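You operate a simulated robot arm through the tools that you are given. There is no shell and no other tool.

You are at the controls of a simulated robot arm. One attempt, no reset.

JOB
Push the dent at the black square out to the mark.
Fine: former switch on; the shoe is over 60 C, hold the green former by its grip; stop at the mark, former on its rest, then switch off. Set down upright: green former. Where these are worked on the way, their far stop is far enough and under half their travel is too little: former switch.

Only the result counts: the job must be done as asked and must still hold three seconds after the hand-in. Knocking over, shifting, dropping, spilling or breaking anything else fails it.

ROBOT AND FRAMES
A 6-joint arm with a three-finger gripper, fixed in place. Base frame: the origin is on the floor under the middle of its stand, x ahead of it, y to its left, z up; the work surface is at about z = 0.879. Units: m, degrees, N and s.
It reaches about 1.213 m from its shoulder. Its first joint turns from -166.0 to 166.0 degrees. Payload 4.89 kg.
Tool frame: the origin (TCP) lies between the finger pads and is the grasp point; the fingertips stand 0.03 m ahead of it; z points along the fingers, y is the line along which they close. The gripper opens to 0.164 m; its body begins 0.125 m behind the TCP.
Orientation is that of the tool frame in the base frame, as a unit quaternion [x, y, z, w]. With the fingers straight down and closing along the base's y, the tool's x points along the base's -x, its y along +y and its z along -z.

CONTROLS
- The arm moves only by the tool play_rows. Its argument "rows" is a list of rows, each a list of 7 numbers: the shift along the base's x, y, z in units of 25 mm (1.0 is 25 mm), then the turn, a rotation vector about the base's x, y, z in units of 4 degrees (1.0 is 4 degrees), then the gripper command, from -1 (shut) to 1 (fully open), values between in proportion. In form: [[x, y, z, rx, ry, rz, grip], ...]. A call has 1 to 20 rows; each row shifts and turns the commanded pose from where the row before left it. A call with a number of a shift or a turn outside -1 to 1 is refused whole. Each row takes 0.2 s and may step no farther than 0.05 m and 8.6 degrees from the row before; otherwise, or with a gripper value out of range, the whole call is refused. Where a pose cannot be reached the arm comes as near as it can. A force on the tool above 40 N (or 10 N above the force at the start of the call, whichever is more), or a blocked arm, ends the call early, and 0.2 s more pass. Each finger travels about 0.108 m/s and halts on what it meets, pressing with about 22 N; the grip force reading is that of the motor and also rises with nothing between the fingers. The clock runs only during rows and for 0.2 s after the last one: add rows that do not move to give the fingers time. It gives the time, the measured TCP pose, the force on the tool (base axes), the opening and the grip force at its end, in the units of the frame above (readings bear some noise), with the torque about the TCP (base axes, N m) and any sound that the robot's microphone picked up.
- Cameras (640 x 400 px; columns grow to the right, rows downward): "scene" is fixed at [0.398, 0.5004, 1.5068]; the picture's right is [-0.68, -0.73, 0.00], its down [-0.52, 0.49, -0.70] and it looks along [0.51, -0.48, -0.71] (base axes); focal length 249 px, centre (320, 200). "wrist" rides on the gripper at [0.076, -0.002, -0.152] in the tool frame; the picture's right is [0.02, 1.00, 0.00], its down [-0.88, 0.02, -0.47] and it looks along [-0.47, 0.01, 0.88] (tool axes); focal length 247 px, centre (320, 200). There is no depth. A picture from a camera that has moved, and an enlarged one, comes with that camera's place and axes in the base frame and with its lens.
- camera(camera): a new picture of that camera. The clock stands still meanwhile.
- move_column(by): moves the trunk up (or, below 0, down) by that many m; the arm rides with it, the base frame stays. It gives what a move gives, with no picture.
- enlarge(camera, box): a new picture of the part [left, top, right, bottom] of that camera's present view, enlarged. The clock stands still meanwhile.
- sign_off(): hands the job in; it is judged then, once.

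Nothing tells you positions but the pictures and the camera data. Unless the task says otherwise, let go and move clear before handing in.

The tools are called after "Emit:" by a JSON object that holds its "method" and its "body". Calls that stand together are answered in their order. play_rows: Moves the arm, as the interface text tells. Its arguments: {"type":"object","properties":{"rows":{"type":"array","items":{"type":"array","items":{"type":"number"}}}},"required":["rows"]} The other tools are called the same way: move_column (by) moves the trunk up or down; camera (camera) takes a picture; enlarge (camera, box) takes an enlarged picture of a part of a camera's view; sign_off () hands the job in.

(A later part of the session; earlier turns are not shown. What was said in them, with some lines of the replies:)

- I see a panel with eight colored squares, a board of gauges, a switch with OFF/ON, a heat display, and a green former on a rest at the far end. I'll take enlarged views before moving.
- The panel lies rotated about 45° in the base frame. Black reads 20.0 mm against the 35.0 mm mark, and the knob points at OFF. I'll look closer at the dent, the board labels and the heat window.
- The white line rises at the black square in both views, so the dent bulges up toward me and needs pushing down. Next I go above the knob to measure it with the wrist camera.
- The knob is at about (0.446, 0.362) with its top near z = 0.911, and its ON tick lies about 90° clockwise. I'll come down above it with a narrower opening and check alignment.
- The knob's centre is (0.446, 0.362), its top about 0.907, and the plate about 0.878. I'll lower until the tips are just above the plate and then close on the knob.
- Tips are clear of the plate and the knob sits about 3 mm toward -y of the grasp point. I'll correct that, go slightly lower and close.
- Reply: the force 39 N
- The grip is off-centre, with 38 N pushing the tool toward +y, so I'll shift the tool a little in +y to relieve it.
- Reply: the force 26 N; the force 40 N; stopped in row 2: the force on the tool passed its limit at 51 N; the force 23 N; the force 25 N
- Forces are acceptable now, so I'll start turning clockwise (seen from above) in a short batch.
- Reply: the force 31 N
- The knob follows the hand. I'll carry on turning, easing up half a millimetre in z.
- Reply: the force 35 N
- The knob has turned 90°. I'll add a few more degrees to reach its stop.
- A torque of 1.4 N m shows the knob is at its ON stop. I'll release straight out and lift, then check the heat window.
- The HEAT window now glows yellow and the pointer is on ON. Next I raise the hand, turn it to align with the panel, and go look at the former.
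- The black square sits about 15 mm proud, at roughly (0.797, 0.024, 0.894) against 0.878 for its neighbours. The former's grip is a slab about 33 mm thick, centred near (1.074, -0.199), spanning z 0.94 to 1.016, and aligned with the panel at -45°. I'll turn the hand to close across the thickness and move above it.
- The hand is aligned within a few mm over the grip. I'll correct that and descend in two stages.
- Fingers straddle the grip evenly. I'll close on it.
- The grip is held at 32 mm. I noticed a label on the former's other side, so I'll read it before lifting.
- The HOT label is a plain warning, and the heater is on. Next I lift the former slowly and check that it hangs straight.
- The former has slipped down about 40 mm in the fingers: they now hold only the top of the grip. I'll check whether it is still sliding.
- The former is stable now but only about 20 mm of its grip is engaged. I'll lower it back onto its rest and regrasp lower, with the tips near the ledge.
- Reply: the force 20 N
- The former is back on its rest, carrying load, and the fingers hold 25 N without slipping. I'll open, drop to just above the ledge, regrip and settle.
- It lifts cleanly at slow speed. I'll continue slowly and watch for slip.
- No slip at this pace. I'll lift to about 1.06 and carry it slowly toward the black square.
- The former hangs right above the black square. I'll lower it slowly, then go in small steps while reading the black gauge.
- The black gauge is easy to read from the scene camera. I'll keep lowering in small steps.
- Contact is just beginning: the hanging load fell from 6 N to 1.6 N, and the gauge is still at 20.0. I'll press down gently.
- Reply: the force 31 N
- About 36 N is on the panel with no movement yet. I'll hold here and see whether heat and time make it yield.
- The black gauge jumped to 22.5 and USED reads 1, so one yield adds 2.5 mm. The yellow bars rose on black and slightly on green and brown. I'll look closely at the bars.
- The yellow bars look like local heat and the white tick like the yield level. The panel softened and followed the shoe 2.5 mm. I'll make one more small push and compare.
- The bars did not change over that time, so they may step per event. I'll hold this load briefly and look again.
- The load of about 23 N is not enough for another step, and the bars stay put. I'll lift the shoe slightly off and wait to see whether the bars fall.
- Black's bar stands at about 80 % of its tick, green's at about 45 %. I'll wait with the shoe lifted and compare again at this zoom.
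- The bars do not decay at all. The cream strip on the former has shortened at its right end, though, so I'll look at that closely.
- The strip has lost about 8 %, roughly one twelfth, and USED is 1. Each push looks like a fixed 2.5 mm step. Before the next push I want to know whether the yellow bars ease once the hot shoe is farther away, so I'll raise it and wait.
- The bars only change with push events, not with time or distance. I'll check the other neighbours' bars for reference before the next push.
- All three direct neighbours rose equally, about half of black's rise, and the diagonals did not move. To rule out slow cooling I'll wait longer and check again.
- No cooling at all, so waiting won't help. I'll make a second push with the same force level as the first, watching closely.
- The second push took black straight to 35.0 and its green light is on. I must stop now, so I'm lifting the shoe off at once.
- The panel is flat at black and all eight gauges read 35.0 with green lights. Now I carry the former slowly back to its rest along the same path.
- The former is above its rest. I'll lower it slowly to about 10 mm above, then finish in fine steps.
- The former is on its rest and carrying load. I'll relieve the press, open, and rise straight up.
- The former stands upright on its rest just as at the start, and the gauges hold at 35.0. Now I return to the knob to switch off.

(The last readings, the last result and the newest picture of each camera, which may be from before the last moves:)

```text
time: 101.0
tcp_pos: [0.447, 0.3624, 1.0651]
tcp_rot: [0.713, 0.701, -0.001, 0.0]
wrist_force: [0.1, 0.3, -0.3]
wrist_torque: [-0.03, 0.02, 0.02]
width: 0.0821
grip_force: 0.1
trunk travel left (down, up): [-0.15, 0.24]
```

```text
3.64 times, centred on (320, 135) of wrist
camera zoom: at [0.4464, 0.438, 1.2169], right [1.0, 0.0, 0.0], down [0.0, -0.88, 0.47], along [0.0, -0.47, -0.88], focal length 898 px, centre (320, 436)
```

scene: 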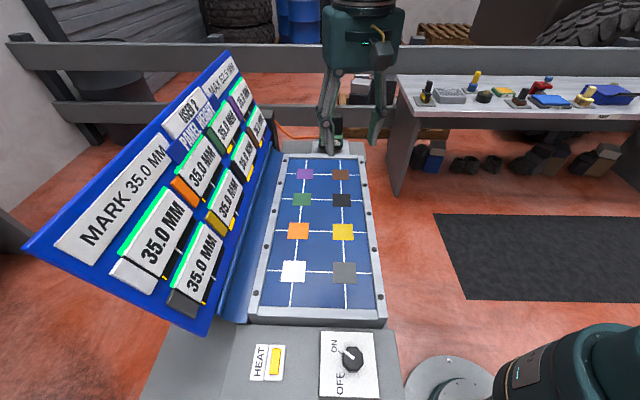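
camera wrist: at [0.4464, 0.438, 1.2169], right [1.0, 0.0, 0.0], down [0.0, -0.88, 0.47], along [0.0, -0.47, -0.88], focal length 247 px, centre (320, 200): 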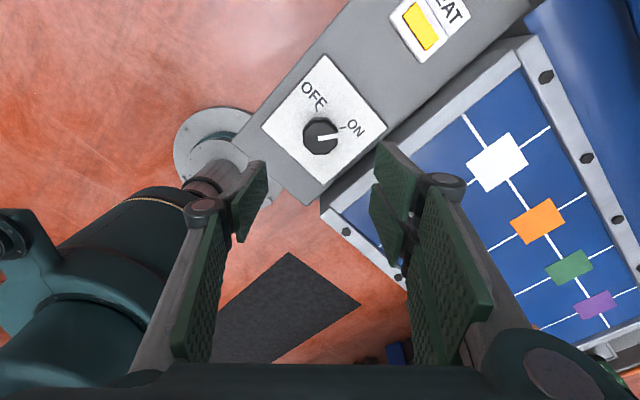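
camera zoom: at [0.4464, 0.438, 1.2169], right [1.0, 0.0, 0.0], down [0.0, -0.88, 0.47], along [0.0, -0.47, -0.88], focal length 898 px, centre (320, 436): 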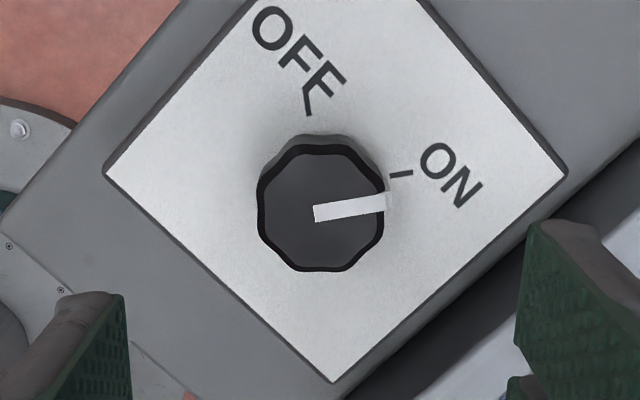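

The hand is centred over the knob. I'll descend to the earlier grasp height and close.

Emit:
{"method": "play_rows", "body": {"rows": [[0, 0, -0.9, 0, 0, 0, 0], [0, 0, -1, 0, 0, 0, 0], [0, 0, -1, 0, 0, 0, 0], [0, 0, -1, 0, 0, 0, 0], [0, 0, -1, 0, 0, 0, 0], [0, 0, -0.6, 0, 0, 0, 0], [0, 0, -0.36, 0, 0, 0, 0], [0, 0, 0, 0, 0, 0, 0]]}}

Emit:
{"method": "enlarge", "body": {"camera": "wrist", "box": [200, 80, 440, 240]}}

```text
time: 102.8
tcp_pos: [0.4464, 0.3626, 0.9169]
tcp_rot: [0.714, 0.701, 0.0, 0.0]
wrist_force: [0.5, 0.9, 0.2]
wrist_torque: [-0.02, 0.02, -0.03]
width: 0.0821
grip_force: 0.1
trunk travel left (down, up): [-0.15, 0.24]
```

```text
2.50 times, centred on (320, 160) of wrist
camera zoom: at [0.446, 0.4375, 1.0703], right [1.0, 0.0, 0.0], down [0.0, -0.88, 0.47], along [0.0, -0.47, -0.88], focal length 617 px, centre (320, 300)
```

zoom: 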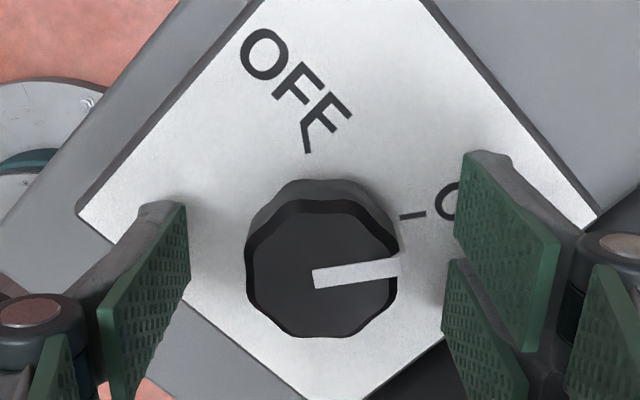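

Emit:
{"method": "play_rows", "body": {"rows": [[0, 0, 0, 0, 0, 0, -0.2], [0, 0, 0, 0, 0, 0, -0.35], [0, 0, 0, 0, 0, 0, -0.5], [0, 0, 0, 0, 0, 0, -1], [0, 0, 0, 0, 0, 0, -1]]}}

```text
time: 104.0
tcp_pos: [0.4477, 0.3633, 0.9173]
tcp_rot: [0.713, 0.701, -0.001, -0.001]
wrist_force: [8.4, -1.8, 0.7]
wrist_torque: [-0.2, -0.62, 0.04]
width: 0.0438
grip_force: 44.3
trunk travel left (down, up): [-0.15, 0.24]
```

The grip on the knob is well centred. I'll turn it back counter-clockwise toward OFF.

Emit:
{"method": "play_rows", "body": {"rows": [[0.02, 0, 0, 0, 0, 0.5, -1], [0, 0, 0, 0, 0, 1, -1], [0, 0, 0, 0, 0, 1, -1], [0, 0, 0, 0, 0, 1, -1], [0, 0, 0, 0, 0, 1, -1], [0, 0, 0, 0, 0, 1, -1]]}}

Emit:
{"method": "play_rows", "body": {"rows": [[0, 0, 0, 0, 0, 1, -1], [0, 0, 0, 0, 0, 1, -1], [0, 0, 0, 0, 0, 1, -1], [0, 0, 0, 0, 0, 1, -1], [0, 0, 0, 0, 0, 1, -1]]}}

Emit:
{"method": "camera", "body": {"camera": "wrist"}}

```text
time: 105.4
tcp_pos: [0.448, 0.3617, 0.9179]
tcp_rot: [0.566, 0.825, 0.001, 0.001]
wrist_force: [6.5, 5.4, 17.7]
wrist_torque: [0.37, -0.19, 0.0]
width: 0.0438
grip_force: 45.1
trunk travel left (down, up): [-0.15, 0.24]
```

```text
time: 106.6
tcp_pos: [0.4481, 0.3615, 0.9162]
tcp_rot: [0.414, 0.91, 0.0, -0.001]
wrist_force: [0.8, 12.9, 9.9]
wrist_torque: [0.44, -0.23, -0.01]
width: 0.0437
grip_force: 45.2
trunk travel left (down, up): [-0.15, 0.24]
```

```text
taken
camera wrist: at [0.3957, 0.4178, 1.0703], right [0.74, 0.67, 0.0], down [0.59, -0.65, 0.47], along [0.32, -0.35, -0.88], focal length 247 px, centre (320, 200)
```

wrist: 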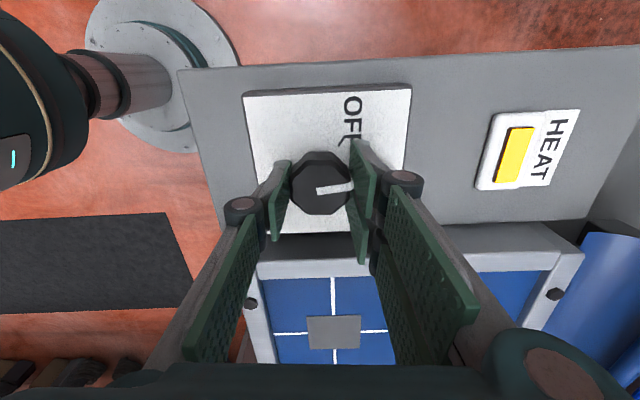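

Emit:
{"method": "play_rows", "body": {"rows": [[0, 0.03, 0.01, 0, 0, 1, -1], [0, 0, 0, 0, 0, 1, -1], [0, 0, 0, 0, 0, 1, -1], [0, 0, 0, 0, 0, 1, -1], [0, 0, 0, 0, 0, 1, -1], [0, 0, 0, 0, 0, 1, -1]]}}

Emit:
{"method": "play_rows", "body": {"rows": [[0, 0, 0, 0, 0, 1, -1], [0, 0, 0, 0, 0, 1, -1], [0, 0, 0, 0, 0, 1, -1], [0, 0, 0, 0, 0, 1, -1], [0, 0, 0, 0, 0, 1, -1], [0, 0, 0, 0, 0, 1, -1]]}}

Emit:
{"method": "camera", "body": {"camera": "wrist"}}

Emit:
{"method": "enlarge", "body": {"camera": "scene", "box": [220, 300, 420, 400]}}

```text
time: 108.0
tcp_pos: [0.4476, 0.3617, 0.9171]
tcp_rot: [0.216, 0.976, -0.001, 0.0]
wrist_force: [3.9, -9.0, -7.2]
wrist_torque: [-0.3, -0.57, 0.0]
width: 0.0439
grip_force: 45.1
trunk travel left (down, up): [-0.15, 0.24]
```

```text
time: 109.4
tcp_pos: [0.4485, 0.363, 0.9175]
tcp_rot: [0.007, 1.0, 0.0, -0.001]
wrist_force: [6.7, -8.0, -10.7]
wrist_torque: [-0.06, -0.17, 0.0]
width: 0.0441
grip_force: 44.9
trunk travel left (down, up): [-0.15, 0.24]
```

```text
taken
camera wrist: at [0.3709, 0.3615, 1.0703], right [-0.01, 1.0, 0.0], down [0.88, 0.0, 0.47], along [0.47, 0.0, -0.88], focal length 247 px, centre (320, 200)
```

wrist: 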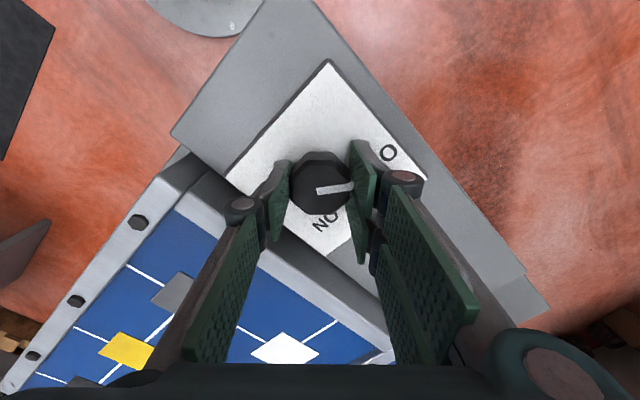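

```text
3.20 times, centred on (320, 350) of scene
camera zoom: at [0.398, 0.5004, 1.5068], right [-0.68, -0.73, 0.0], down [-0.52, 0.49, -0.7], along [0.51, -0.48, -0.71], focal length 797 px, centre (320, -280)
```

zoom: 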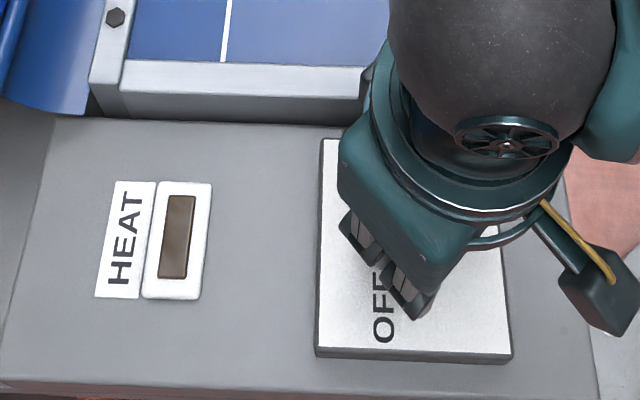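

The HEAT lamp is off. I'll turn a few degrees more to reach the OFF stop.

Emit:
{"method": "play_rows", "body": {"rows": [[0, 0.01, 0, 0, 0, 0.6, -1], [0, 0, 0, 0, 0, 0.6, -1], [0, 0, 0, 0, 0, 0, -1]]}}

```text
time: 110.2
tcp_pos: [0.4473, 0.3628, 0.9169]
tcp_rot: [-0.033, 0.999, -0.001, -0.001]
wrist_force: [-7.5, -7.5, -20.9]
wrist_torque: [0.18, 0.45, -1.43]
width: 0.0442
grip_force: 44.9
trunk travel left (down, up): [-0.15, 0.24]
```

The torque of -1.4 N m shows the OFF stop. I'll release, lift clear and check everything.

Emit:
{"method": "play_rows", "body": {"rows": [[0, 0, 0, 0, 0, -0.3, -1], [0, 0, 0, 0, 0, 0, -0.3], [0, 0, 0, 0, 0, 0, -0.1], [0, 0, 0, 0, 0, 0, 0], [0, 0, 0, 0, 0, 0, 0], [0, 0, 0.8, 0, 0, 0, 0], [0, 0, 1, 0, 0, 0, 0], [0, 0, 1, 0, 0, 0, 0], [0, 0, 1, 0, 0, 0, 0], [0, 0, 1, 0, 0, 0, 0], [0, 0, 1, 0, 0, 0, 0], [-0.4, -0.8, 1, 0, 0, 0, 0], [-0.4, -0.8, 0.8, 0, 0, 0, 0], [-0.4, -0.8, 0.5, 0, 0, 0, 0], [-0.4, -0.8, 0.5, 0, 0, 0, 0], [0, 0, 0, 0, 0, 0, 0]]}}

Emit:
{"method": "camera", "body": {"camera": "scene"}}

Emit:
{"method": "enlarge", "body": {"camera": "scene", "box": [220, 300, 420, 400]}}

Emit:
{"method": "enlarge", "body": {"camera": "scene", "box": [200, 100, 280, 200]}}

Emit:
{"method": "enlarge", "body": {"camera": "scene", "box": [20, 50, 280, 330]}}

Emit:
{"method": "enlarge", "body": {"camera": "scene", "box": [260, 90, 400, 210]}}

```text
time: 113.6
tcp_pos: [0.4076, 0.2818, 1.1321]
tcp_rot: [-0.023, 1.0, 0.0, 0.0]
wrist_force: [0.0, 0.8, 0.1]
wrist_torque: [0.01, -0.07, 0.04]
width: 0.0818
grip_force: 0.0
trunk travel left (down, up): [-0.15, 0.24]
```

```text
taken
```

scene: 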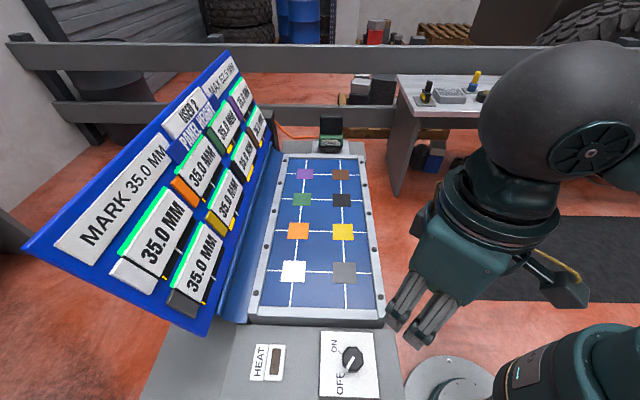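

```text
3.20 times, centred on (320, 350) of scene
camera zoom: at [0.398, 0.5004, 1.5068], right [-0.68, -0.73, 0.0], down [-0.52, 0.49, -0.7], along [0.51, -0.48, -0.71], focal length 797 px, centre (320, -280)
```

zoom: 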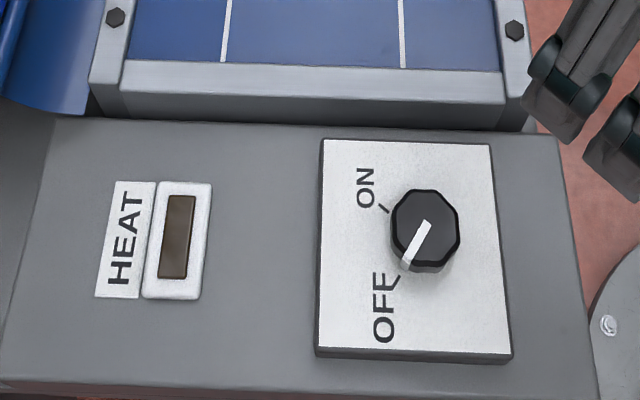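

```text
4.00 times, centred on (240, 150) of scene
camera zoom: at [0.398, 0.5004, 1.5068], right [-0.68, -0.73, 0.0], down [-0.52, 0.49, -0.7], along [0.51, -0.48, -0.71], focal length 997 px, centre (640, 400)
```

zoom: 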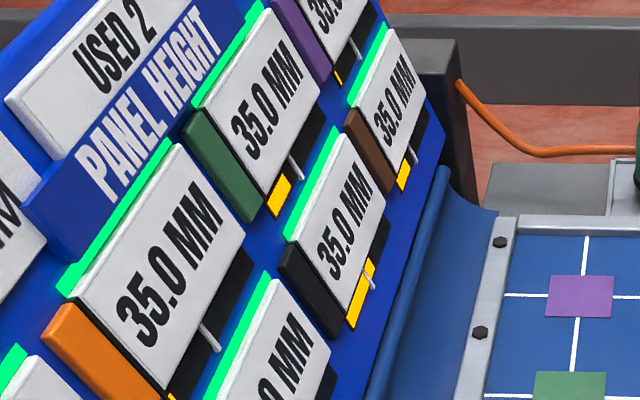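

```text
1.43 times, centred on (150, 190) of scene
camera zoom: at [0.398, 0.5004, 1.5068], right [-0.68, -0.73, 0.0], down [-0.52, 0.49, -0.7], along [0.51, -0.48, -0.71], focal length 356 px, centre (563, 214)
```

zoom: 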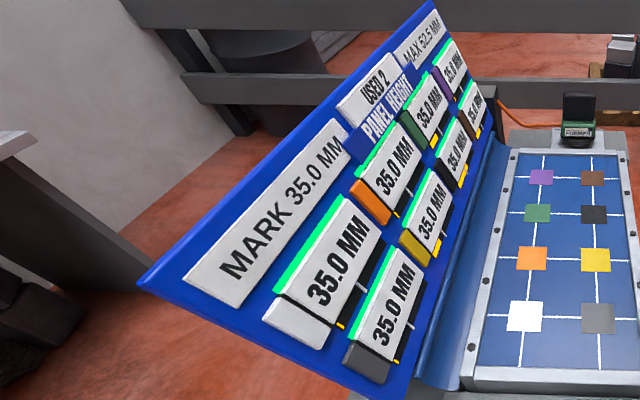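

```text
3.33 times, centred on (330, 150) of scene
camera zoom: at [0.398, 0.5004, 1.5068], right [-0.68, -0.73, 0.0], down [-0.52, 0.49, -0.7], along [0.51, -0.48, -0.71], focal length 830 px, centre (287, 367)
```

zoom: 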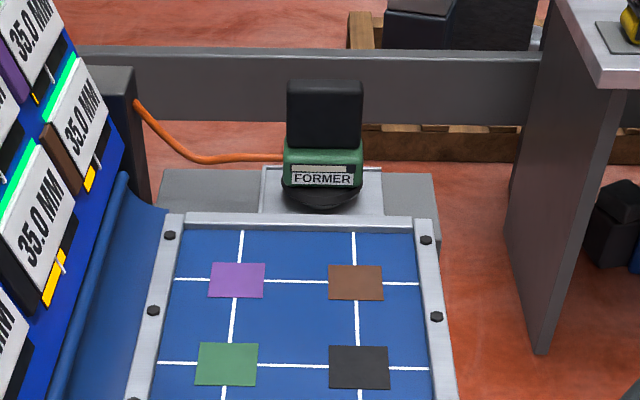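

The black gauge reads 35.0 with its green light on, and the other seven squares still read 35.0. The former stands upright on its rest, the knob points to OFF, the HEAT window is dark, and the hand is clear. I'm handing in.

Emit:
{"method": "sign_off", "body": {}}

```text
The job is handed in.
```

The dent at the black square is out to the mark: its gauge reads 35.0 mm with the green light on, and the panel there looks flat. The other seven squares still read 35.0 mm.

- **Pushes:** it took two, and the board shows USED 2. The first moved black from 20.0 to 22.5 mm. The second took it straight to 35.0, so the last 12.5 mm came as one jump I did not control finely.
- **Yellow bars:** these rose with each push and did not fall with time. Black's bar ended above its white tick. Green's, brown's and yellow's rose too, but stayed below theirs. Nothing on the board says what the bars mean, and I saw no harm from them.
- **Former:** it slipped about 40 mm in the fingers on the first lift, without being dropped. I set it back on its rest and gripped lower, and it did not slip again. It now stands upright on its rest, as it did at the start.
- **Switch:** the knob is at its OFF stop and the HEAT window is dark.

The hand was clear of everything at hand-in.
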